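You operate a simulated robot arm through the tools that you are given. There is no shell and no other tool. Be economical: measure what you need, move in short steps, check, and stop when the job is done.

You are at the controls of a simulated robot arm. One attempt, no reset.

Task
Issue the reel that the grey slip names.
Fine: onto the green mat, its red tab to OUT, the dial to 1, its card to ORDER. The other reel, tab and card stay.

Only the result counts: the job must be done as asked and must still hold three seconds after the hand-in. Knocking over, shifting, dropping, spilling or breaking anything else fails it.

Robot
A 7-joint arm with a fingered hand, fixed in place. Base frame: the origin is at the foot of the arm, x ahead of it, y to its left, z up; the work surface is at about z = 0.86. Readings come in m, rad, newtons and seconds.
Its first joint turns from -2.897 to 2.897 rad. Payload 4.7 kg.
Tool frame: the origin (TCP) lies between the finger pads and is the grasp point; the fingertips stand 0.036 m ahead of it; z points along the fingers, y is the line along which they close. The gripper opens to 0.12 m. The gripper's body begins 0.042 m behind the TCP. The gripper is a hand of 5 fingers: y runs from the thumb to the fingers, the wrist lies at [-0.018, -0.122, -0.21] in the tool frame, and closing takes about 1.5 s.
Orientation is told as [roll, pitch, yaw] about the base's x, y, z axes, in that order, counted from this pose: with the fingers straight down and the wrist toward the robot, the tool's x, y and z point along [0, 1, 0], [1, 0, 0] and [0, 0, -1] of the base frame.

Tools
- The arm moves only by the tool send_rows. Its argument "deltas" is one flat list of numbers, 6 for each row, row after row: the shift along the tool's x, y, z in m, then the turn, a rotation vector about the tool's x, y, z in rad. In form: [tx, ty, tz, wx, wy, wz, tx, ty, tz, wx, wy, wz, ...]. A call has 1 to 20 rows; each row is the pose to reach, as a shift and turn from the pose commanded when the call began, along the tool's axes at that moment. "grip" is the finger opening in m, from 0 to 0.12, set as the call begins (left out, the last holds). A row lasts 0.2 s, in which the tool goes at most 0.05 m and 0.15 rad; a call with a longer step from one row to the next is refused whole, and so is a gripper value outside its range. A pose out of reach is approached as far as the arm can. The call stops where the force on the tool passes 40 N (or 10 N more than at its start, if that is more) or the arm is blocked; 0.2 s more then pass. Each finger travels about 0.045 m/s and halts on what it meets, pressing with about 24 N; the grip force reading is that of the motor and also rises with nothing between the fingers. The clock runs only during rows and for 0.2 s after the last one: add rows that repeat a pose to give the fingers time. The reply holds the time, the measured pose of the TCP, the force on the tool along the base axes, the opening and the grip force, in the units named above and with some noise, with the torque about the TCP (base axes, N m) and any sound that the robot's microphone picked up.
- Cameras (640 x 400 px; columns grow to the right, rows downward): "scene" is fixed at [0.22, 0.6527, 1.601]; the picture's right is [0.00, -1.00, 0.00], its down [-0.92, -0.00, -0.38] and it looks along [0.38, 0.00, -0.92] (base axes); focal length 326 px, centre (320, 200). "wrist" rides on the gripper at [0.073, -0.091, -0.143] in the tool frame; the picture's right is [-0.80, 0.28, -0.53], its down [-0.53, -0.73, 0.42] and it looks along [-0.27, 0.62, 0.74] (tool axes); focal length 234 px, centre (320, 200). There is no depth. A picture from a camera that has moved, and an enlarged one, comes with that camera's place and axes in the base frame and with its lens.
- snapshot(camera): a new picture of that camera. The clock stands still meanwhile.
- curl_fingers(index, middle, ring, little, thumb_bend, thumb_turn): sets how far each is bent, from 0 (flat) to 1 (curled in); at 0.3 the hand is open as for a grip, at 0.7 the pads meet at the TCP. One left out holds its place. A second passes; each finger stops where it meets its share of the squeeze, and holds until it gets a number again. A gripper value or a shape takes the hand back. It gives what a move gives, with no picture; readings hold the bend of each and the force on index, middle, ring, little, thumb and palm. thumb_turn goes from beside the hand (0) to across from the fingers (1), as for a grip.
- hand_shape(shape): the hand has 5 fingers and takes this shape, open, in about a second: jaw (thumb against the fingers, like two jaws); tri (thumb and two fingers); tip (a fingertip pinch); poke (one finger out to press); point (the index stretched); flat (the hand flat); cup (the hand cupped); fist (a fist). The gripper value then closes the fingers along that shape, each until it touches; the sizes above hold for jaw. It gives what a move gives, with no picture.
- close_up(camera, box): a new picture of the part [left, top, right, bottom] of that camera's present view, enlarged. The clock stands still meanwhile.
- close_job(): hands the job in; it is judged then, once.

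Go step by step. Nothing tells you positions but the pictures and the camera data: compare them with the known pose of the tool, close in by small moves and look again before you grip or let go. The budget is 120 turns and 76 pictures, counting those below and the enlarged ones. Unless the task says otherwise, let go and move clear before handing in, and close with one line.

The tools are called after "Call:" as a command line: name --argument value ..., lists and objects as JSON in quotes. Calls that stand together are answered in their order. send_rows: Moves the arm, as the interface text tells. Its arguments: {"type":"object","properties":{"deltas":{"type":"array","items":{"type":"number"}},"grip":{"type":"number"}},"required":["deltas"]} The other tools are called the same way: hand_shape (shape) gives the hand a shape; curl_fingers (index, middle, ring, little, thumb_bend, thumb_turn) moves the fingers one by one; snapshot (camera) takes a picture; close_up (camera, box) takes an enlarged picture of a part of a camera's view; close_job () hands the job in.

At the start:

```text
time: 0.0
tcp_pos: [0.4592, 0.3955, 1.2021]
tool_rot: [-0.001, -0.001, -0.001]
ft_force: [-0.1, 0.7, -0.3]
ft_torque: [0.0, -0.01, -0.03]
finger_gap: 0.1198
finger_force: 0.1
shape: jaw
bend: [0.3, 0.3, 0.3, 0.3, 0.3, 0.98]
finger forces: [0.0, 0.0, 0.0, 0.0, 0.1, 0.1]
```

scene: 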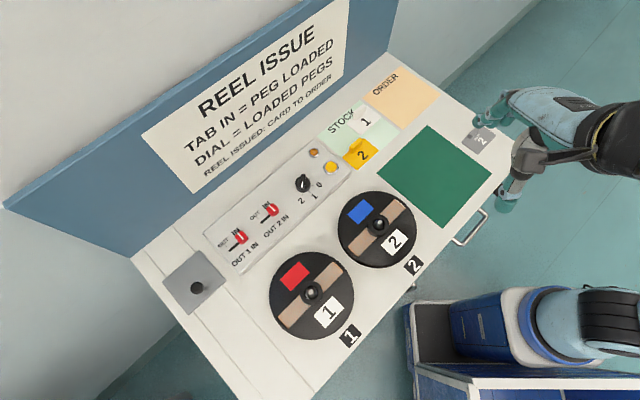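
wrist: 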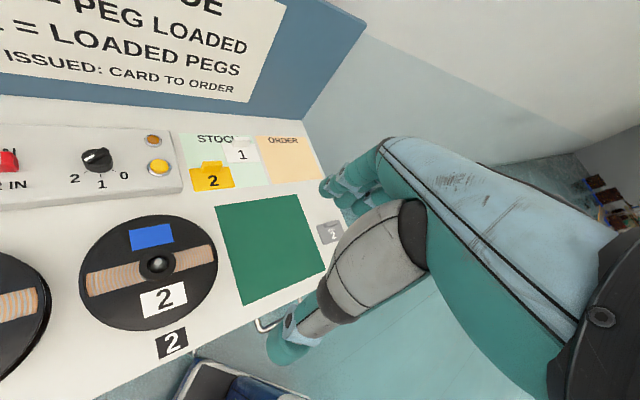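

The grey slip seems to read 2, lying right of the green mat. I'll look closely at the slip, the panel and the reels first.

Call:
close_up --camera "scene" --box '[200, 130, 360, 280]'

Call:
close_up --camera "scene" --box '[310, 60, 510, 185]'

Call:
close_up --camera "scene" --box '[250, 170, 450, 350]'

```text
2.67 times, centred on (280, 205) of scene
camera zoom: at [0.22, 0.6527, 1.601], right [0.0, -1.0, 0.0], down [-0.92, 0.0, -0.38], along [0.38, 0.0, -0.92], focal length 869 px, centre (427, 187)
```

zoom: 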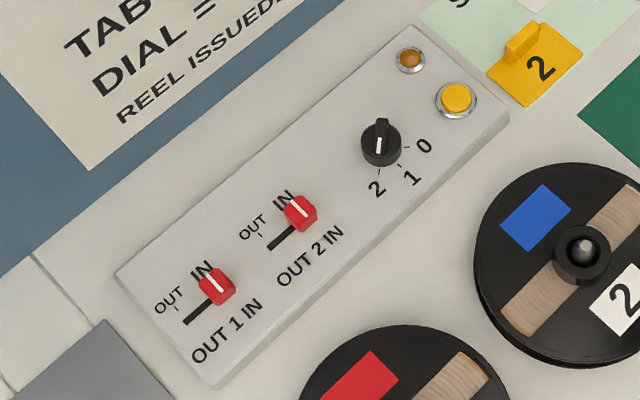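

```text
3.20 times, centred on (410, 122) of scene
camera zoom: at [0.22, 0.6527, 1.601], right [0.0, -1.0, 0.0], down [-0.92, 0.0, -0.38], along [0.38, 0.0, -0.92], focal length 1042 px, centre (32, 448)
```

zoom: 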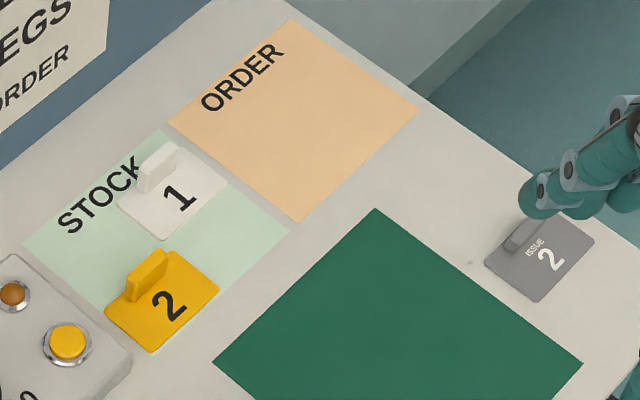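

```text
2.22 times, centred on (350, 260) of scene
camera zoom: at [0.22, 0.6527, 1.601], right [0.0, -1.0, 0.0], down [-0.92, 0.0, -0.38], along [0.38, 0.0, -0.92], focal length 724 px, centre (253, 67)
```

zoom: 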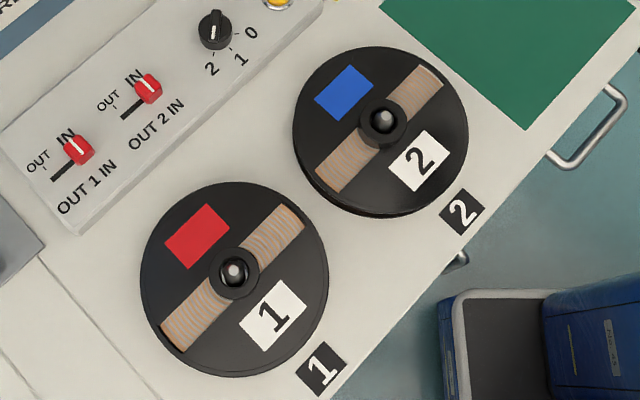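

The slip says ISSUE 2: reel 2 (blue patch, ~(0.452,0.521)) goes to the mat centre ~(0.599,0.362). I'll go above reel 2 and look at its hub.

Call:
send_rows --deltas '[0.025, -0.001, 0.03, 0, 0, 0, 0.05, -0.003, 0.06, 0, 0, 0, 0.075, -0.004, 0.09, 0, 0, 0, 0.1, -0.006, 0.12, 0, 0, 0, 0.1255, -0.007, 0.13, 0, 0, 0]'

Call:
snapshot --camera "wrist"

Call:
snapshot --camera "scene"

```text
time: 1.2
tcp_pos: [0.4518, 0.5208, 1.0738]
tool_rot: [0.002, 0.0, -0.001]
ft_force: [0.2, -0.5, 2.1]
ft_torque: [0.02, -0.03, 0.0]
finger_gap: 0.1192
finger_force: 0.0
shape: jaw
bend: [0.3, 0.3, 0.3, 0.3, 0.3, 0.98]
finger forces: [0.0, 0.0, 0.0, 0.0, 0.0, 0.0]
```

```text
70 pictures are left
camera wrist: at [0.3594, 0.5936, 1.217], right [0.28, -0.8, 0.52], down [-0.73, -0.53, -0.43], along [0.62, -0.27, -0.74], focal length 234 px, centre (320, 200)
```

wrist: 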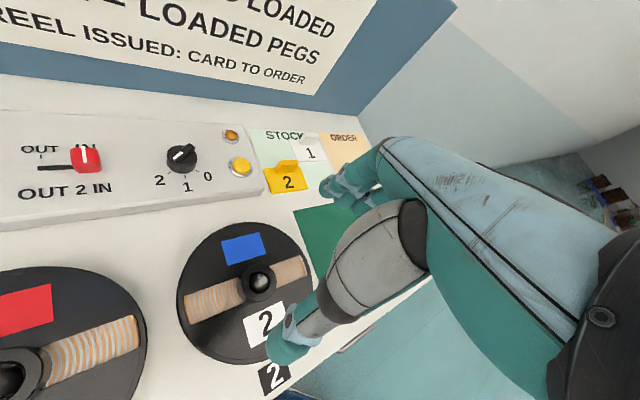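

```text
69 pictures are left
```

scene: 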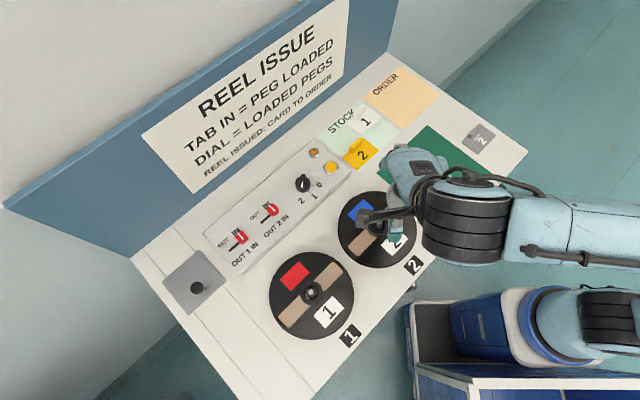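

The estimate for the hub (0.451,0.520,0.90) agrees from both views. I'll look closer at the hub and dial.

Call:
close_up --camera "wrist" --box '[170, 210, 330, 370]'

Call:
close_up --camera "wrist" --box '[10, 110, 270, 220]'

```text
2.50 times, centred on (250, 290) of wrist
camera zoom: at [0.3594, 0.5936, 1.217], right [0.28, -0.8, 0.52], down [-0.73, -0.53, -0.43], along [0.62, -0.27, -0.74], focal length 585 px, centre (495, -25)
```

zoom: 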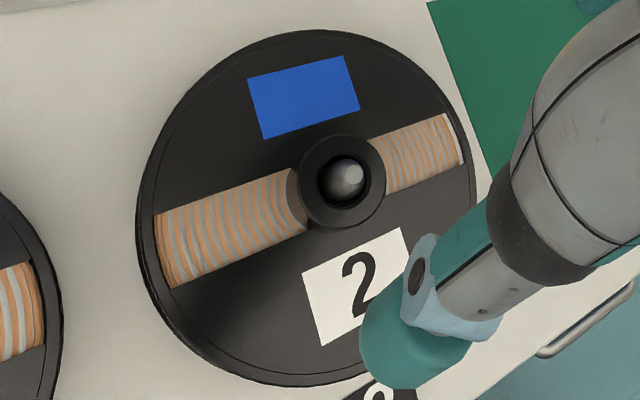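

```text
2.46 times, centred on (140, 165) of wrist
camera zoom: at [0.3594, 0.5936, 1.217], right [0.28, -0.8, 0.52], down [-0.73, -0.53, -0.43], along [0.62, -0.27, -0.74], focal length 576 px, centre (763, 286)
```

zoom: 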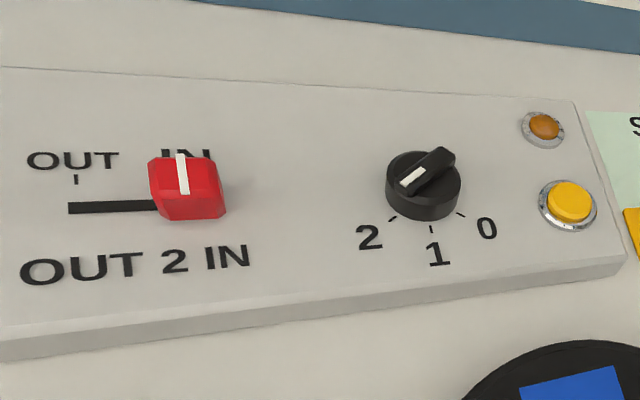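

Dial is at 2, tab at IN. The flange top seems to be about z 0.877, the hub top about 0.90. I'll descend to TCP 0.955 and look at the hub from closer.

Call:
send_rows --deltas '[0, 0, 0.04, 0, 0, 0, 0, 0, 0.08, 0, 0, 0, 0, 0, 0.119, 0, 0, 0]'

Call:
snapshot --camera "wrist"

Call:
close_up --camera "scene" --box '[330, 130, 470, 270]'

```text
time: 2.0
tcp_pos: [0.4524, 0.5172, 0.9513]
tool_rot: [0.002, -0.001, 0.0]
ft_force: [-0.4, 0.0, 0.7]
ft_torque: [0.03, -0.01, 0.02]
finger_gap: 0.1197
finger_force: 0.0
shape: jaw
bend: [0.3, 0.3, 0.3, 0.3, 0.3, 0.98]
finger forces: [0.0, 0.0, 0.0, 0.0, 0.1, 0.0]
```

```text
66 pictures are left
camera wrist: at [0.3608, 0.5903, 1.0946], right [0.28, -0.8, 0.52], down [-0.73, -0.53, -0.43], along [0.62, -0.27, -0.74], focal length 234 px, centre (320, 200)
```

wrist: 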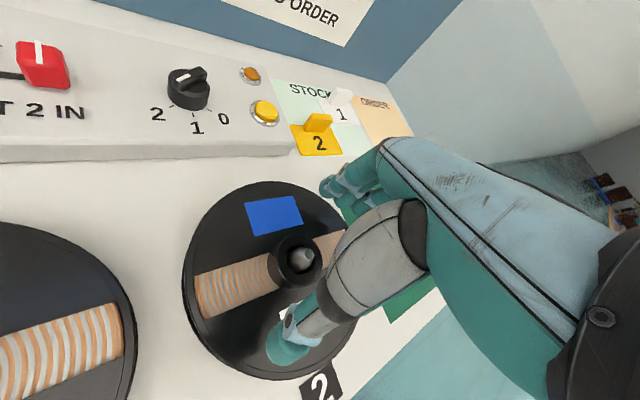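

```text
2.86 times, centred on (400, 200) of scene
camera zoom: at [0.22, 0.6527, 1.601], right [0.0, -1.0, 0.0], down [-0.92, 0.0, -0.38], along [0.38, 0.0, -0.92], focal length 931 px, centre (91, 200)
```

zoom: 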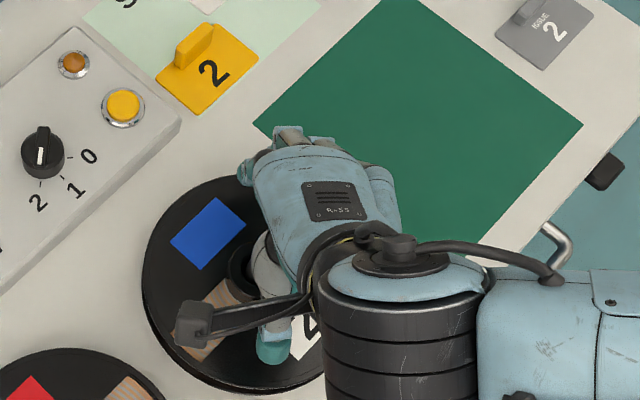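

Call:
close_up --camera "wrist" --box '[180, 170, 360, 390]'

```text
1.82 times, centred on (270, 280) of wrist
camera zoom: at [0.3608, 0.5903, 1.0946], right [0.28, -0.8, 0.52], down [-0.73, -0.53, -0.43], along [0.62, -0.27, -0.74], focal length 426 px, centre (411, 54)
```

zoom: 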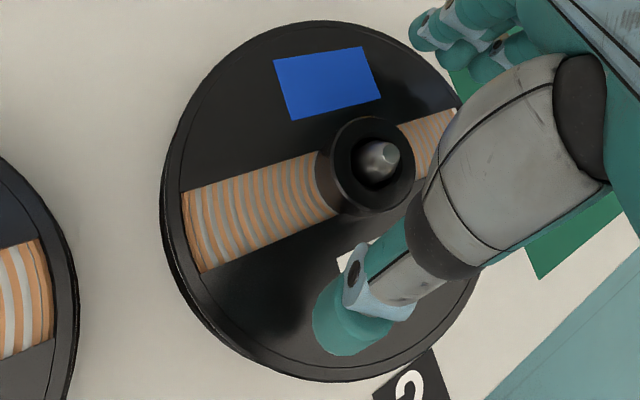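

The hub collar is ~5 cm wide and rises about 2 cm above the flange. I'll lower so the fingertips straddle it, just above the flange.

Call:
send_rows --deltas '[0, 0, 0.015, 0, 0, 0, 0, 0, 0.028, 0, 0, 0, 0, 0, 0.028, 0, 0, 0]'

Call:
snapshot --camera "wrist"

```text
time: 2.8
tcp_pos: [0.4522, 0.5199, 0.9263]
tool_rot: [0.001, -0.002, 0.0]
ft_force: [-2.6, -0.3, 12.0]
ft_torque: [-0.17, -0.76, -0.06]
finger_gap: 0.1189
finger_force: 0.0
shape: jaw
bend: [0.3, 0.3, 0.3, 0.3, 0.3, 0.98]
finger forces: [0.0, 11.5, 0.0, 0.0, 0.1, 0.0]
```

```text
63 pictures are left
camera wrist: at [0.36, 0.5928, 1.0689], right [0.28, -0.8, 0.52], down [-0.73, -0.53, -0.43], along [0.62, -0.26, -0.74], focal length 234 px, centre (320, 200)
```

wrist: 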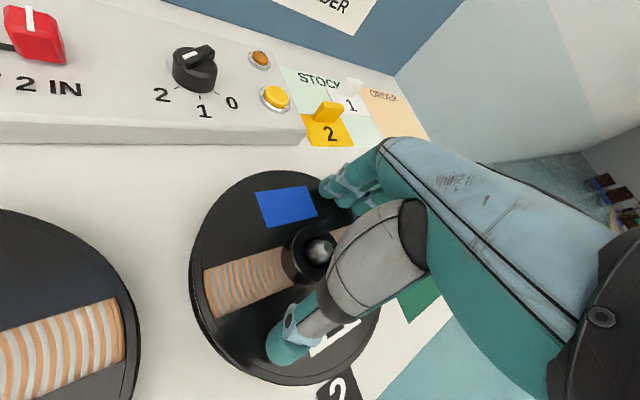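

The middle finger already rests on the flange. I'll back off a little and half close to see how the tips travel.

Call:
send_rows --deltas '[0, 0, -0.007, 0, 0, 0, 0, 0, -0.007, 0, 0, 0, 0, 0, -0.007, 0, 0, 0, 0, 0, -0.007, 0, 0, 0]' --grip 0.075

Call:
snapshot --camera "wrist"

```text
time: 3.8
tcp_pos: [0.4508, 0.5202, 0.9326]
tool_rot: [0.001, 0.001, 0.001]
ft_force: [-0.1, 0.4, -0.6]
ft_torque: [-0.01, 0.02, 0.02]
finger_gap: 0.0623
finger_force: 4.5
shape: jaw
bend: [0.74, 0.31, 0.43, 0.41, 0.73, 1.0]
finger forces: [1.9, 0.0, 0.0, 0.1, 3.5, 0.0]
```

```text
62 pictures are left
camera wrist: at [0.3594, 0.593, 1.0749], right [0.28, -0.8, 0.53], down [-0.73, -0.53, -0.42], along [0.62, -0.27, -0.74], focal length 234 px, centre (320, 200)
```

wrist: 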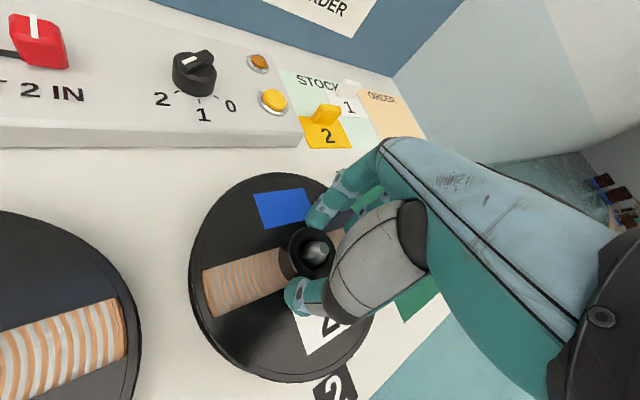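

Call:
close_up --camera "wrist" --box '[250, 170, 400, 350]'

Call:
close_up --camera "scene" --box '[340, 150, 440, 260]'

```text
2.22 times, centred on (325, 260) of wrist
camera zoom: at [0.3594, 0.593, 1.0749], right [0.28, -0.8, 0.53], down [-0.73, -0.53, -0.42], along [0.62, -0.27, -0.74], focal length 520 px, centre (309, 67)
```

zoom: 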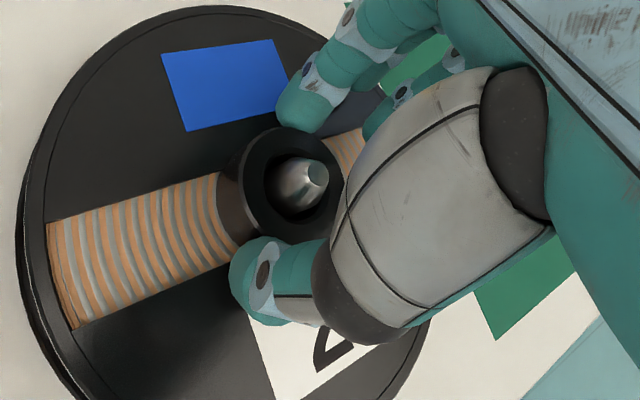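

```text
3.64 times, centred on (390, 205) of scene
camera zoom: at [0.22, 0.6527, 1.601], right [0.0, -1.0, 0.0], down [-0.92, 0.0, -0.38], along [0.38, 0.0, -0.92], focal length 1185 px, centre (66, 182)
```

zoom: 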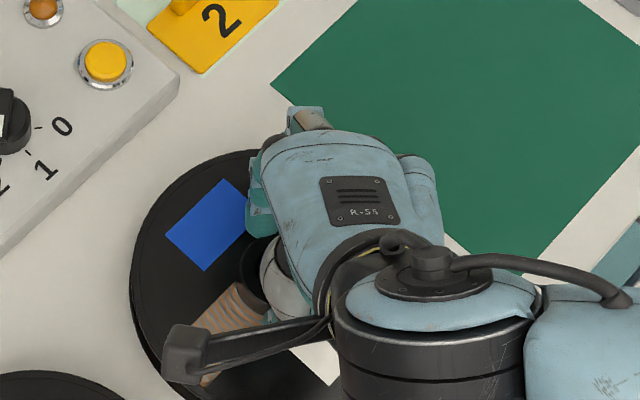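

Index and thumb straddle the hub. I'll lower 3 mm and close fully on it.

Call:
send_rows --deltas '[0, 0, 0.003, 0, 0, 0, 0, 0, 0.003, 0, 0, 0, 0, 0, 0.003, 0, 0, 0, 0, 0, 0.003, 0, 0, 0, 0, 0, 0.003, 0, 0, 0, 0, 0, 0.003, 0, 0, 0, 0, 0, 0.003, 0, 0, 0, 0, 0, 0.003, 0, 0, 0]' --grip 0.0

Call:
close_up --camera "wrist" --box '[250, 170, 400, 350]'

```text
time: 5.6
tcp_pos: [0.4519, 0.5195, 0.9302]
tool_rot: [0.001, 0.0, 0.0]
ft_force: [-5.4, 2.8, 24.4]
ft_torque: [0.13, 0.0, -0.13]
finger_gap: 0.0474
finger_force: 23.9
shape: jaw
bend: [0.73, 0.38, 0.46, 0.43, 0.74, 1.0]
finger forces: [20.8, 0.0, 0.0, 0.1, 25.8, 0.0]
```

```text
2.22 times, centred on (325, 260) of wrist
camera zoom: at [0.3593, 0.5929, 1.0733], right [0.28, -0.8, 0.52], down [-0.73, -0.53, -0.43], along [0.62, -0.26, -0.74], focal length 520 px, centre (309, 67)
```

zoom: 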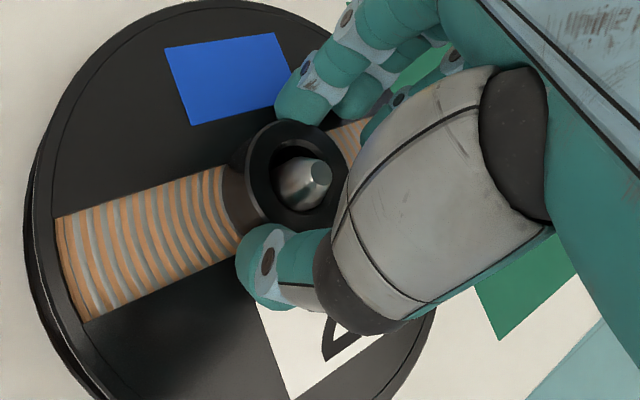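

The hub is gripped (gap 0.047, ~21–26 N). I'll lift gently by 2 cm and check.

Call:
send_rows --deltas '[0, 0, -0.005, 0, 0, 0, 0, 0, -0.01, 0, 0, 0, 0, 0, -0.015, 0, 0, 0, 0, 0, -0.02, 0, 0, 0]'

Call:
snapshot --camera "wrist"

```text
time: 6.6
tcp_pos: [0.4517, 0.5198, 0.9487]
tool_rot: [-0.002, 0.0, 0.0]
ft_force: [-4.5, 2.9, -7.2]
ft_torque: [0.07, 0.19, -0.03]
finger_gap: 0.0443
finger_force: 24.0
shape: jaw
bend: [0.72, 0.38, 0.46, 0.43, 0.74, 1.0]
finger forces: [18.3, 0.0, 0.1, 0.0, 21.6, 0.0]
```

```text
58 pictures are left
camera wrist: at [0.3597, 0.5933, 1.0912], right [0.28, -0.8, 0.53], down [-0.73, -0.53, -0.42], along [0.62, -0.27, -0.74], focal length 234 px, centre (320, 200)
```

wrist: 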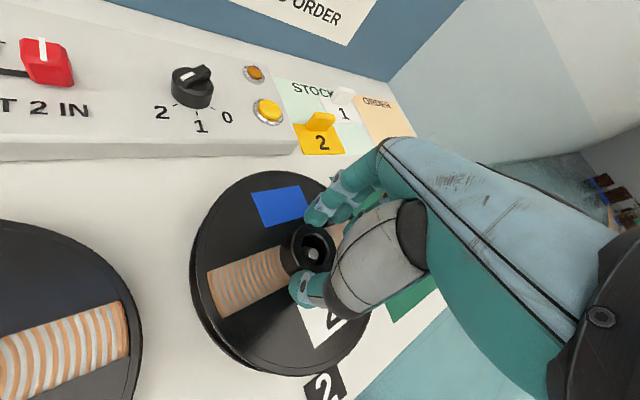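

The reel lifts with the hand, peg recedes into the bore. I'll lift 7 cm more.

Call:
send_rows --deltas '[0, 0, -0.01, 0, 0, 0, 0, 0, -0.02, 0, 0, 0, 0, 0, -0.03, 0, 0, 0, 0, 0, -0.04, 0, 0, 0, 0, 0, -0.05, 0, 0, 0, 0, 0, -0.06, 0, 0, 0, 0, 0, -0.07, 0, 0, 0]'

Call:
snapshot --camera "wrist"

Call:
snapshot --camera "scene"

```text
time: 8.2
tcp_pos: [0.4525, 0.5219, 1.0174]
tool_rot: [0.001, 0.001, 0.0]
ft_force: [-0.1, 1.0, -5.1]
ft_torque: [0.01, 0.04, 0.02]
finger_gap: 0.0432
finger_force: 23.9
shape: jaw
bend: [0.72, 0.38, 0.46, 0.43, 0.74, 1.0]
finger forces: [21.0, 0.0, 0.0, 0.1, 19.9, 0.0]
```

```text
57 pictures are left
camera wrist: at [0.3597, 0.5954, 1.1607], right [0.28, -0.8, 0.53], down [-0.73, -0.53, -0.42], along [0.62, -0.27, -0.74], focal length 234 px, centre (320, 200)
```

wrist: 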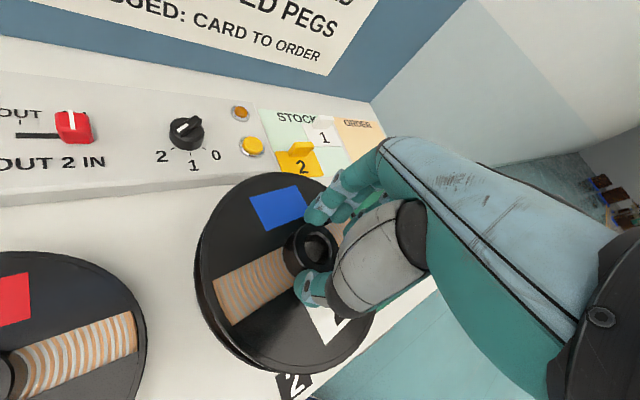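

```text
56 pictures are left
```

scene: 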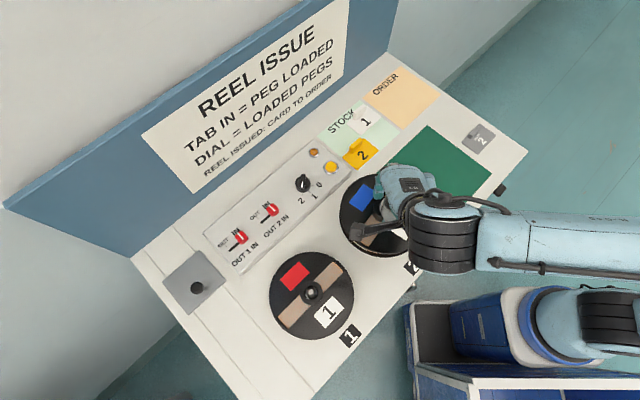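

The reel is clear of its peg. Now over to the mat centre (0.599, 0.362).

Call:
send_rows --deltas '[0, 0, -0.01, 0, 0, 0, -0.01, 0.009, -0.01, 0, 0, 0, -0.03, 0.0276, -0.01, 0, 0, 0, -0.05, 0.046, -0.01, 0, 0, 0, -0.07, 0.0643, -0.01, 0, 0, 0, -0.09, 0.0827, -0.01, 0, 0, 0, -0.11, 0.101, -0.01, 0, 0, 0, -0.13, 0.1194, -0.01, 0, 0, 0, -0.15, 0.138, -0.01, 0, 0, 0, -0.16, 0.147, -0.01, 0, 0, 0, -0.16, 0.147, -0.01, 0, 0, 0]'

Call:
snapshot --camera "wrist"

Call:
close_up --camera "scene" --box '[340, 60, 540, 260]'

```text
time: 10.6
tcp_pos: [0.5974, 0.3617, 1.0289]
tool_rot: [0.0, 0.001, 0.001]
ft_force: [-0.6, 0.3, -4.5]
ft_torque: [0.01, -0.03, -0.02]
finger_gap: 0.0431
finger_force: 24.1
shape: jaw
bend: [0.72, 0.38, 0.46, 0.43, 0.74, 1.0]
finger forces: [21.0, 0.0, 0.1, 0.0, 19.9, 0.0]
```

```text
55 pictures are left
camera wrist: at [0.5055, 0.4352, 1.1726], right [0.28, -0.8, 0.53], down [-0.73, -0.53, -0.42], along [0.62, -0.27, -0.74], focal length 234 px, centre (320, 200)
```

wrist: 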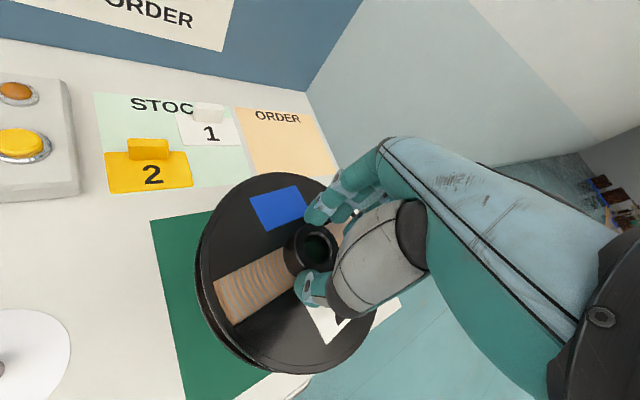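

```text
2.00 times, centred on (440, 160) of scene
camera zoom: at [0.22, 0.6527, 1.601], right [0.0, -1.0, 0.0], down [-0.92, 0.0, -0.38], along [0.38, 0.0, -0.92], focal length 652 px, centre (80, 280)
```

zoom: 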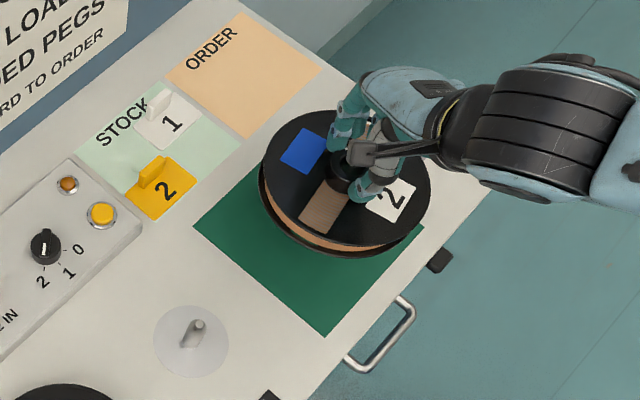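

The reel hangs over the mat; I'll lower most of the way.

Call:
send_rows --deltas '[0, 0, 0.02, 0, 0, 0, 0, 0, 0.04, 0, 0, 0, 0, 0, 0.06, 0, 0, 0, 0, 0, 0.075, 0, 0, 0, 0, 0, 0.085, 0, 0, 0, 0, 0, 0.085, 0, 0, 0]'

Call:
snapshot --camera "wrist"

Call:
close_up --camera "scene" --box '[340, 60, 540, 260]'

```text
time: 12.0
tcp_pos: [0.5993, 0.3622, 0.9446]
tool_rot: [0.0, -0.001, 0.0]
ft_force: [-0.5, 0.2, -4.9]
ft_torque: [0.01, 0.03, 0.01]
finger_gap: 0.0425
finger_force: 24.1
shape: jaw
bend: [0.72, 0.38, 0.46, 0.43, 0.74, 1.0]
finger forces: [20.8, 0.1, 0.0, 0.1, 19.8, 0.1]
```

```text
53 pictures are left
camera wrist: at [0.5068, 0.4349, 1.0873], right [0.28, -0.8, 0.53], down [-0.73, -0.53, -0.42], along [0.62, -0.27, -0.74], focal length 234 px, centre (320, 200)
```

wrist: 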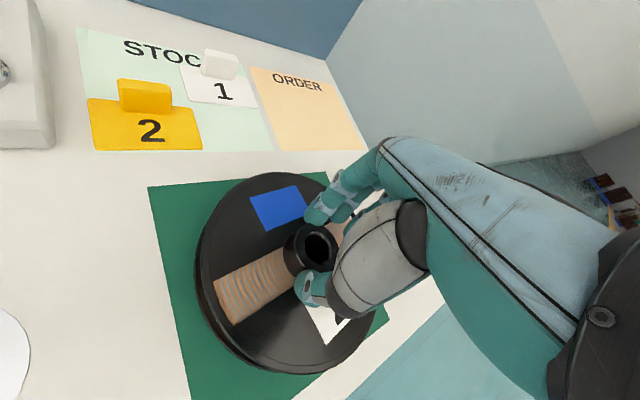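

```text
2.00 times, centred on (440, 160) of scene
camera zoom: at [0.22, 0.6527, 1.601], right [0.0, -1.0, 0.0], down [-0.92, 0.0, -0.38], along [0.38, 0.0, -0.92], focal length 652 px, centre (80, 280)
```

zoom: 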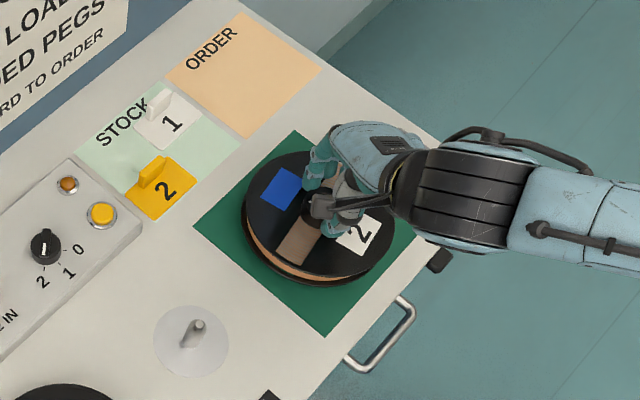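

Well centred. Lowering in small steps until contact.

Call:
send_rows --deltas '[0, 0, 0.003, 0, 0, 0, 0, 0, 0.006, 0, 0, 0, 0, 0, 0.009, 0, 0, 0, 0, 0, 0.011, 0, 0, 0]'

```text
time: 13.0
tcp_pos: [0.5997, 0.3613, 0.9339]
tool_rot: [0.0, 0.001, -0.001]
ft_force: [-1.1, 0.4, -1.0]
ft_torque: [0.08, -0.3, -0.01]
finger_gap: 0.0429
finger_force: 24.5
shape: jaw
bend: [0.72, 0.38, 0.46, 0.43, 0.74, 1.0]
finger forces: [20.5, 0.0, 0.0, 0.0, 21.2, 0.0]
```

Call:
send_rows --deltas '[0, 0, 0.002, 0, 0, 0, 0, 0, 0.004, 0, 0, 0, 0, 0, 0.004, 0, 0, 0]'

Call:
snapshot --camera "wrist"

```text
time: 13.8
tcp_pos: [0.5995, 0.3619, 0.9309]
tool_rot: [0.002, -0.003, -0.001]
ft_force: [-0.1, 0.6, 15.1]
ft_torque: [0.14, -0.41, -0.02]
finger_gap: 0.0427
finger_force: 24.1
shape: jaw
bend: [0.72, 0.38, 0.46, 0.43, 0.74, 1.0]
finger forces: [23.2, 0.1, 0.0, 0.1, 22.5, 0.0]
```

```text
51 pictures are left
camera wrist: at [0.5063, 0.4336, 1.0743], right [0.28, -0.81, 0.52], down [-0.73, -0.53, -0.43], along [0.62, -0.26, -0.74], focal length 234 px, centre (320, 200)
```

wrist: 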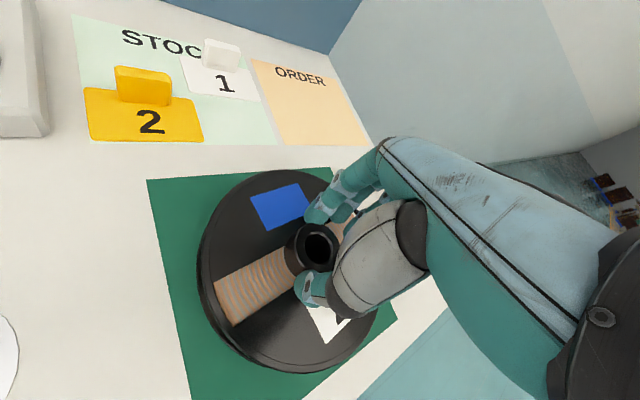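

The reel rests on the mat. Releasing, then rising.

Call:
send_rows --deltas '[0, 0, -0.002, 0, 0, 0, 0, 0, -0.002, 0, 0, 0, 0, 0, -0.002, 0, 0, 0, 0, 0, -0.002, 0, 0, 0, 0, 0, -0.002, 0, 0, 0, 0, 0, -0.002, 0, 0, 0, 0, 0, -0.002, 0, 0, 0, 0, 0, -0.03, 0, 0, 0, 0, 0, -0.07, 0, 0, 0, 0, 0, -0.11, 0, 0, 0]' --grip 0.12

Call:
snapshot --camera "wrist"

Call:
snapshot --camera "scene"

```text
time: 16.0
tcp_pos: [0.5999, 0.3622, 1.0419]
tool_rot: [-0.001, 0.002, 0.001]
ft_force: [0.1, 0.4, -0.5]
ft_torque: [-0.02, 0.0, 0.02]
finger_gap: 0.1199
finger_force: 0.1
shape: jaw
bend: [0.3, 0.3, 0.3, 0.3, 0.3, 0.98]
finger forces: [0.0, 0.0, 0.1, 0.1, 0.0, 0.0]
```

```text
50 pictures are left
camera wrist: at [0.5088, 0.4339, 1.1843], right [0.28, -0.8, 0.53], down [-0.73, -0.53, -0.42], along [0.62, -0.27, -0.74], focal length 234 px, centre (320, 200)
```

wrist: 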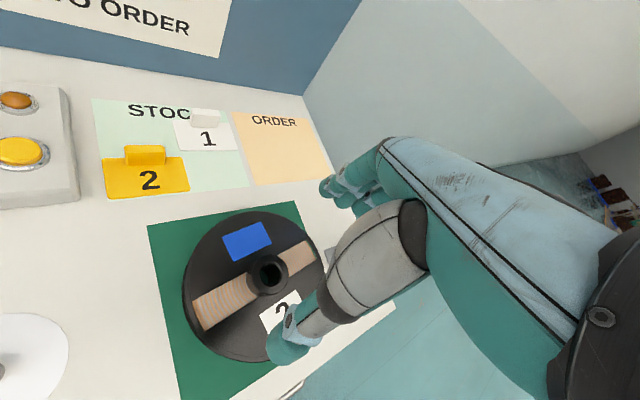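

```text
49 pictures are left
```

scene: 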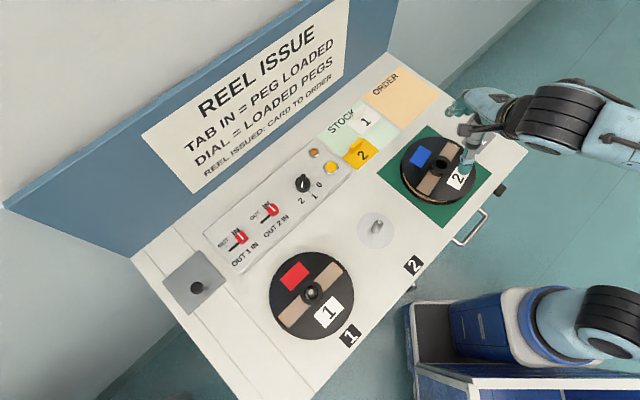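

Reel 2 sits on the mat. Next the card: handle top at about (0.669,0.560,0.89), running along the bench, so I turn the hand 45° and test the pinch shape in the air beside it.

Call:
send_rows --deltas '[0.033, 0.0115, 0, 0, 0, -0.131, 0.066, 0.023, 0, 0, 0, -0.262, 0.099, 0.0345, 0, 0, 0, -0.393, 0.132, 0.046, 0, 0, 0, -0.524, 0.165, 0.0575, 0, 0, 0, -0.655, 0.198, 0.069, 0, 0, 0, -0.785, 0.198, 0.069, 0, 0, 0, -0.785]'

Call:
hand_shape --shape "tip"

Call:
snapshot --camera "wrist"

Call:
close_up --camera "scene" --box '[290, 80, 490, 220]'

```text
time: 17.6
tcp_pos: [0.6661, 0.5596, 1.0406]
tool_rot: [0.001, 0.0, 0.785]
ft_force: [-0.4, 1.3, 0.7]
ft_torque: [0.01, 0.02, 0.0]
finger_gap: 0.1198
finger_force: 0.2
shape: jaw
bend: [0.3, 0.3, 0.3, 0.3, 0.3, 0.98]
finger forces: [0.0, 0.0, 0.1, 0.1, 0.0, 0.1]
```

```text
time: 18.5
tcp_pos: [0.666, 0.5591, 1.0402]
tool_rot: [0.0, 0.001, 0.786]
ft_force: [-0.6, 0.2, -1.0]
ft_torque: [-0.03, 0.0, 0.03]
finger_gap: 0.1198
finger_force: 0.1
shape: tip
bend: [0.3, 0.98, 0.99, 0.99, 0.3, 0.98]
finger forces: [0.0, 0.0, 0.0, 0.0, 0.0, 0.0]
```

```text
48 pictures are left
camera wrist: at [0.549, 0.5465, 1.1842], right [0.77, -0.37, 0.53], down [-0.14, -0.89, -0.42], along [0.63, 0.25, -0.74], focal length 234 px, centre (320, 200)
```

wrist: 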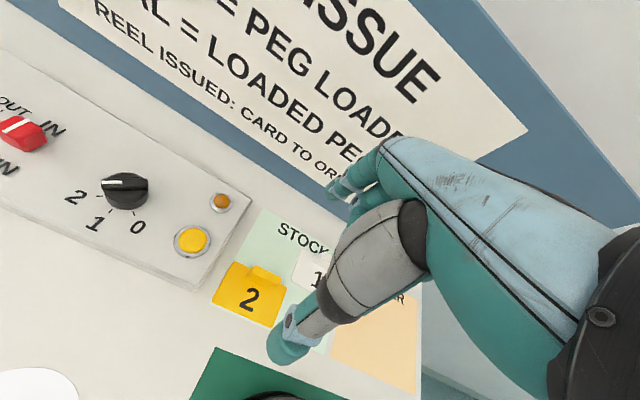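

```text
2.86 times, centred on (390, 150) of scene
camera zoom: at [0.22, 0.6527, 1.601], right [0.0, -1.0, 0.0], down [-0.92, 0.0, -0.38], along [0.38, 0.0, -0.92], focal length 931 px, centre (120, 343)
```

zoom: 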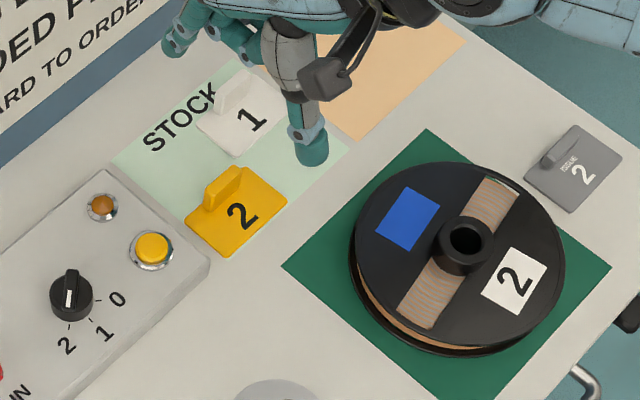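

Tip shape folds the other fingers. I'll close it in the air to see where the tips meet.

Call:
send_rows --deltas '[0, 0, 0, 0, 0, 0, 0, 0, 0, 0, 0, 0, 0, 0, 0, 0, 0, 0, 0, 0, 0, 0, 0, 0, 0, 0, 0, 0, 0, 0, 0, 0, 0, 0, 0, 0, 0, 0, 0, 0, 0, 0, 0, 0, 0, 0, 0, 0]' --grip 0.0

Call:
snapshot --camera "wrist"

Call:
close_up --camera "scene" --box '[290, 60, 490, 200]'

```text
time: 20.3
tcp_pos: [0.6652, 0.5606, 1.0407]
tool_rot: [0.001, 0.0, 0.786]
ft_force: [0.2, -0.2, -0.9]
ft_torque: [0.0, 0.0, 0.02]
finger_gap: 0.0002
finger_force: 24.2
shape: tip
bend: [0.7, 1.0, 1.0, 1.0, 0.52, 1.0]
finger forces: [0.0, 0.0, 0.0, 0.0, 0.1, 0.0]
```

```text
46 pictures are left
camera wrist: at [0.549, 0.5465, 1.1842], right [0.77, -0.37, 0.53], down [-0.14, -0.89, -0.42], along [0.63, 0.25, -0.74], focal length 234 px, centre (320, 200)
```

wrist: 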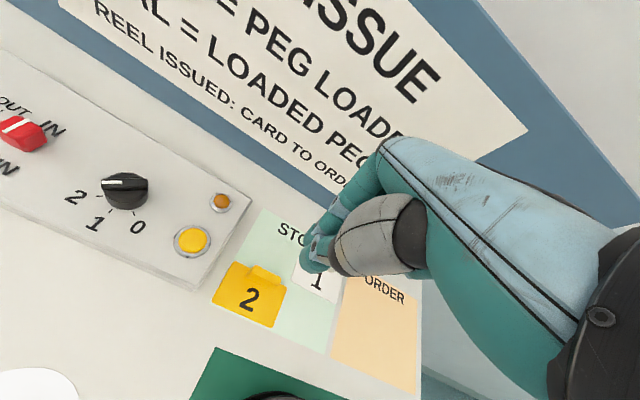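

```text
2.86 times, centred on (390, 130) of scene
camera zoom: at [0.22, 0.6527, 1.601], right [0.0, -1.0, 0.0], down [-0.92, 0.0, -0.38], along [0.38, 0.0, -0.92], focal length 931 px, centre (120, 400)
```

zoom: 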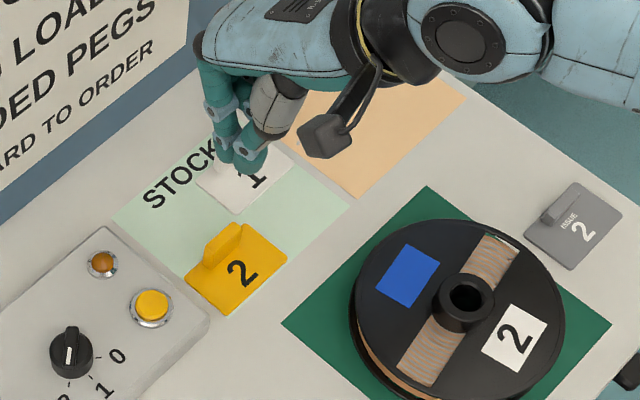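

Call:
close_up --camera "wrist" --box '[200, 210, 360, 330]'

```text
3.33 times, centred on (280, 270) of wrist
camera zoom: at [0.549, 0.5465, 1.1842], right [0.77, -0.37, 0.53], down [-0.14, -0.89, -0.42], along [0.63, 0.25, -0.74], focal length 781 px, centre (453, -33)
```

zoom: 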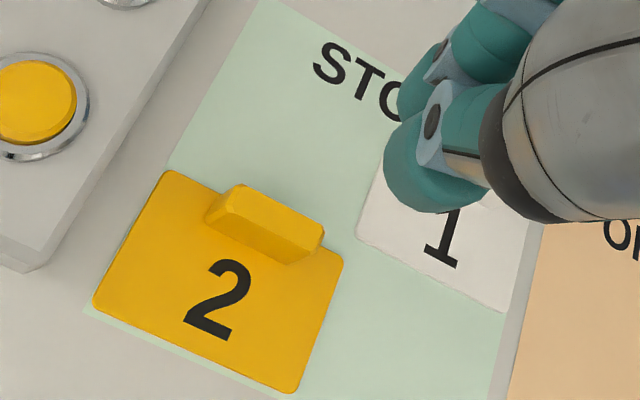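

Handle centre refined to (0.671,0.561). Opening to 0.06 and descending to just above it.

Call:
send_rows --deltas '[-0.003, 0.004, 0, 0, 0, 0, -0.003, 0.004, 0.01, 0, 0, 0, -0.003, 0.004, 0.03, 0, 0, 0, -0.003, 0.004, 0.06, 0, 0, 0, -0.003, 0.004, 0.09, 0, 0, 0, -0.003, 0.004, 0.105, 0, 0, 0, -0.003, 0.004, 0.105, 0, 0, 0]' --grip 0.06

Call:
close_up --camera "wrist" --box '[200, 170, 400, 350]'

Call:
close_up --camera "scene" --box '[310, 80, 430, 200]'

```text
time: 21.9
tcp_pos: [0.673, 0.5601, 0.9326]
tool_rot: [0.0, 0.0, 0.785]
ft_force: [-1.0, -0.3, -0.3]
ft_torque: [0.01, -0.03, -0.04]
finger_gap: 0.0601
finger_force: 0.1
shape: tip
bend: [0.73, 0.98, 0.99, 0.99, 0.7, 1.0]
finger forces: [0.0, 0.0, 0.2, 0.0, 0.1, 0.0]
```

```text
2.22 times, centred on (300, 260) of wrist
camera zoom: at [0.5563, 0.5467, 1.0756], right [0.77, -0.37, 0.53], down [-0.14, -0.89, -0.42], along [0.63, 0.25, -0.74], focal length 520 px, centre (364, 67)
```

zoom: 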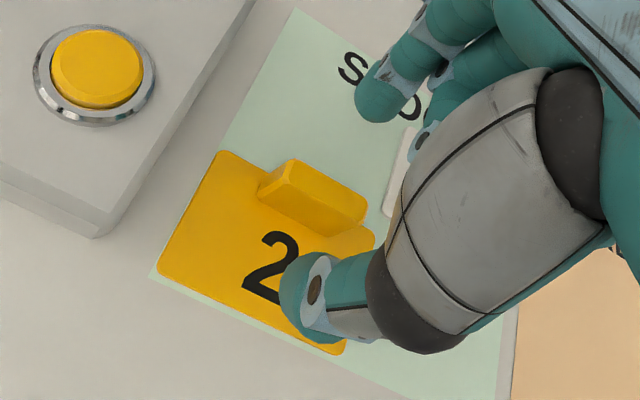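

```text
3.33 times, centred on (370, 140) of scene
camera zoom: at [0.22, 0.6527, 1.601], right [0.0, -1.0, 0.0], down [-0.92, 0.0, -0.38], along [0.38, 0.0, -0.92], focal length 1086 px, centre (153, 400)
```

zoom: 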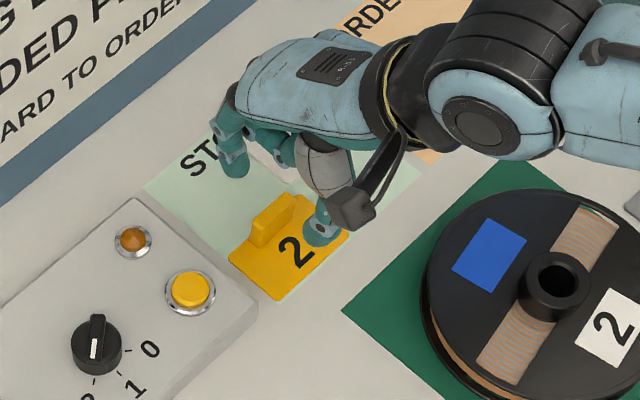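

The tips sit slightly right of the handle centre; I shift left 9 mm (also away from card 1) and descend 15 mm.

Call:
send_rows --deltas '[0.009, 0, 0, 0, 0, 0, 0.009, 0, 0.008, 0, 0, 0, 0.009, 0, 0.015, 0, 0, 0, 0.009, 0, 0.015, 0, 0, 0]'

Call:
close_up --camera "wrist" --box '[200, 170, 400, 350]'

Call:
close_up --camera "scene" --box '[325, 80, 405, 160]'

```text
time: 22.9
tcp_pos: [0.6657, 0.566, 0.9185]
tool_rot: [-0.002, -0.001, 0.786]
ft_force: [1.0, 0.2, 0.3]
ft_torque: [0.0, 0.01, -0.03]
finger_gap: 0.0595
finger_force: 0.1
shape: tip
bend: [0.73, 0.98, 0.99, 0.99, 0.7, 1.0]
finger forces: [0.1, 0.0, 0.1, 0.0, 0.0, 0.0]
```

```text
2.22 times, centred on (300, 260) of wrist
camera zoom: at [0.5496, 0.5524, 1.0618], right [0.77, -0.37, 0.53], down [-0.14, -0.89, -0.42], along [0.63, 0.25, -0.74], focal length 520 px, centre (364, 67)
```

zoom: 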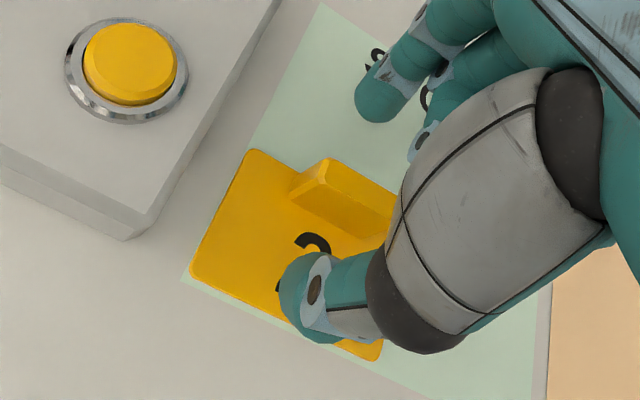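

```text
5.00 times, centred on (365, 120) of scene
camera zoom: at [0.22, 0.6527, 1.601], right [0.0, -1.0, 0.0], down [-0.92, 0.0, -0.38], along [0.38, 0.0, -0.92], focal length 1629 px, centre (95, 600)
```

zoom: 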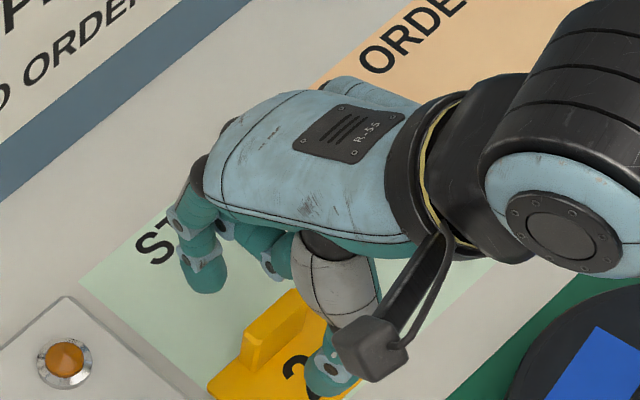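

Aligned now. Descend 1 cm more and close.

Call:
send_rows --deltas '[0, 0, 0.005, 0, 0, 0, 0, 0, 0.01, 0, 0, 0, 0, 0, 0.01, 0, 0, 0]'

Call:
close_up --camera "wrist" --box '[200, 170, 400, 350]'

```text
time: 23.7
tcp_pos: [0.6654, 0.5663, 0.9092]
tool_rot: [0.0, 0.0, 0.786]
ft_force: [-0.5, -0.2, -0.9]
ft_torque: [-0.01, 0.02, 0.01]
finger_gap: 0.06
finger_force: 0.0
shape: tip
bend: [0.73, 0.98, 0.99, 0.99, 0.7, 1.0]
finger forces: [0.1, 0.1, 0.0, 0.0, 0.0, 0.0]
```

```text
2.22 times, centred on (300, 260) of wrist
camera zoom: at [0.5497, 0.5524, 1.0521], right [0.77, -0.37, 0.53], down [-0.14, -0.89, -0.42], along [0.63, 0.25, -0.74], focal length 520 px, centre (364, 67)
```

zoom: 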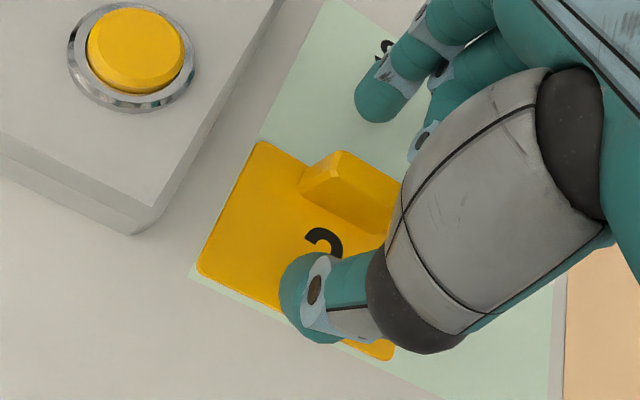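

Call:
send_rows --deltas '[0, 0, 0, 0, 0, 0, 0, 0, 0, 0, 0, 0, 0, 0, 0, 0, 0, 0]' --grip 0.035

Call:
close_up --camera "wrist" --box '[200, 170, 400, 350]'

```text
time: 24.5
tcp_pos: [0.6659, 0.5661, 0.908]
tool_rot: [0.0, -0.001, 0.785]
ft_force: [0.3, 0.2, -0.8]
ft_torque: [0.0, 0.0, 0.0]
finger_gap: 0.0357
finger_force: 0.0
shape: tip
bend: [0.73, 0.98, 0.99, 0.99, 0.74, 1.0]
finger forces: [0.0, 0.1, 0.0, 0.0, 0.0, 0.0]
```

```text
2.22 times, centred on (300, 260) of wrist
camera zoom: at [0.5497, 0.5524, 1.0521], right [0.77, -0.37, 0.53], down [-0.14, -0.89, -0.42], along [0.63, 0.25, -0.74], focal length 520 px, centre (364, 67)
```

zoom: 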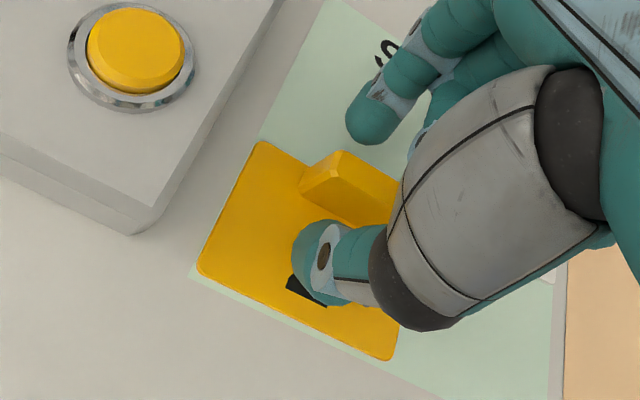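

Closing symmetrically around the handle; close fully.

Call:
send_rows --deltas '[0, 0, 0, 0, 0, 0, 0, 0, 0, 0, 0, 0, 0, 0, 0, 0, 0, 0, 0, 0, 0, 0, 0, 0, 0, 0, 0, 0, 0, 0]' --grip 0.0

Call:
close_up --camera "wrist" --box '[200, 170, 400, 350]'

```text
time: 25.7
tcp_pos: [0.6675, 0.5656, 0.9078]
tool_rot: [0.0, 0.0, 0.786]
ft_force: [0.5, -0.3, -0.4]
ft_torque: [0.02, -0.01, -0.03]
finger_gap: 0.0067
finger_force: 24.2
shape: tip
bend: [0.66, 1.0, 1.0, 1.0, 0.72, 1.0]
finger forces: [21.5, 0.1, 0.0, 0.0, 21.5, 0.1]
```

```text
2.22 times, centred on (300, 260) of wrist
camera zoom: at [0.5497, 0.5524, 1.0521], right [0.77, -0.37, 0.53], down [-0.14, -0.89, -0.42], along [0.63, 0.25, -0.74], focal length 520 px, centre (364, 67)
```

zoom: 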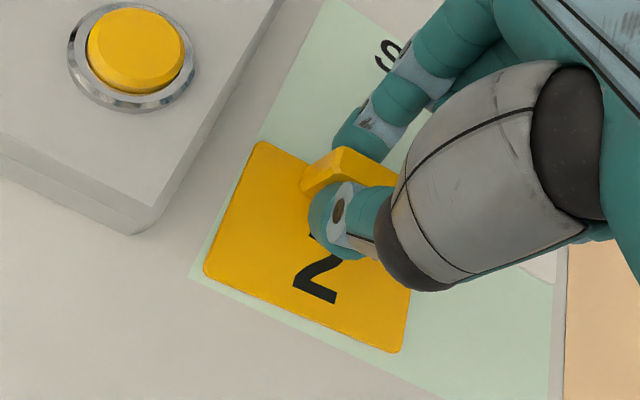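

Card handle gripped. Lift 8 cm and check.

Call:
send_rows --deltas '[0, 0, -0.01, 0, 0, 0, 0, 0, -0.025, 0, 0, 0, 0, 0, -0.04, 0, 0, 0, 0, 0, -0.06, 0, 0, 0, 0, 0, -0.08, 0, 0, 0]'

Call:
snapshot --camera "wrist"

Call:
close_up --camera "scene" --box '[290, 60, 490, 200]'

```text
time: 26.9
tcp_pos: [0.6656, 0.5654, 0.989]
tool_rot: [0.0, 0.001, 0.784]
ft_force: [0.3, 0.7, -0.7]
ft_torque: [-0.01, 0.05, 0.02]
finger_gap: 0.0067
finger_force: 23.5
shape: tip
bend: [0.66, 1.0, 1.0, 1.0, 0.72, 1.0]
finger forces: [21.6, 0.0, 0.0, 0.1, 21.6, 0.1]
```

```text
36 pictures are left
camera wrist: at [0.5489, 0.5526, 1.1331], right [0.77, -0.37, 0.53], down [-0.14, -0.89, -0.42], along [0.63, 0.25, -0.74], focal length 234 px, centre (320, 200)
```

wrist: 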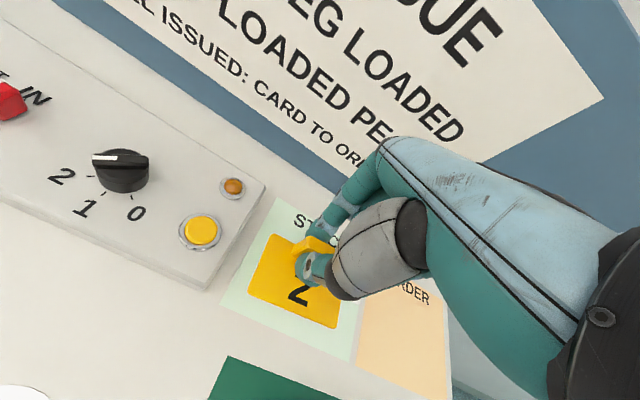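

```text
2.86 times, centred on (390, 130) of scene
camera zoom: at [0.22, 0.6527, 1.601], right [0.0, -1.0, 0.0], down [-0.92, 0.0, -0.38], along [0.38, 0.0, -0.92], focal length 931 px, centre (120, 400)
```

zoom: 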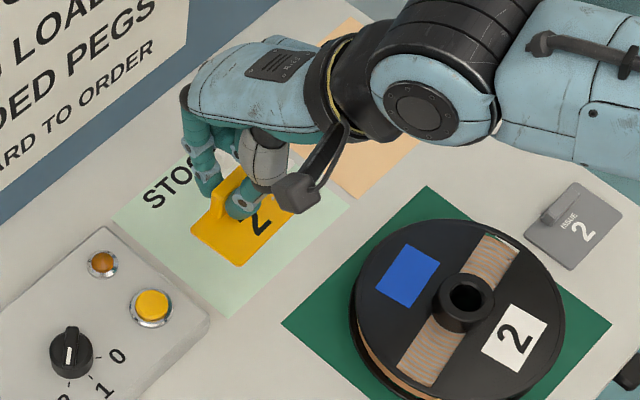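

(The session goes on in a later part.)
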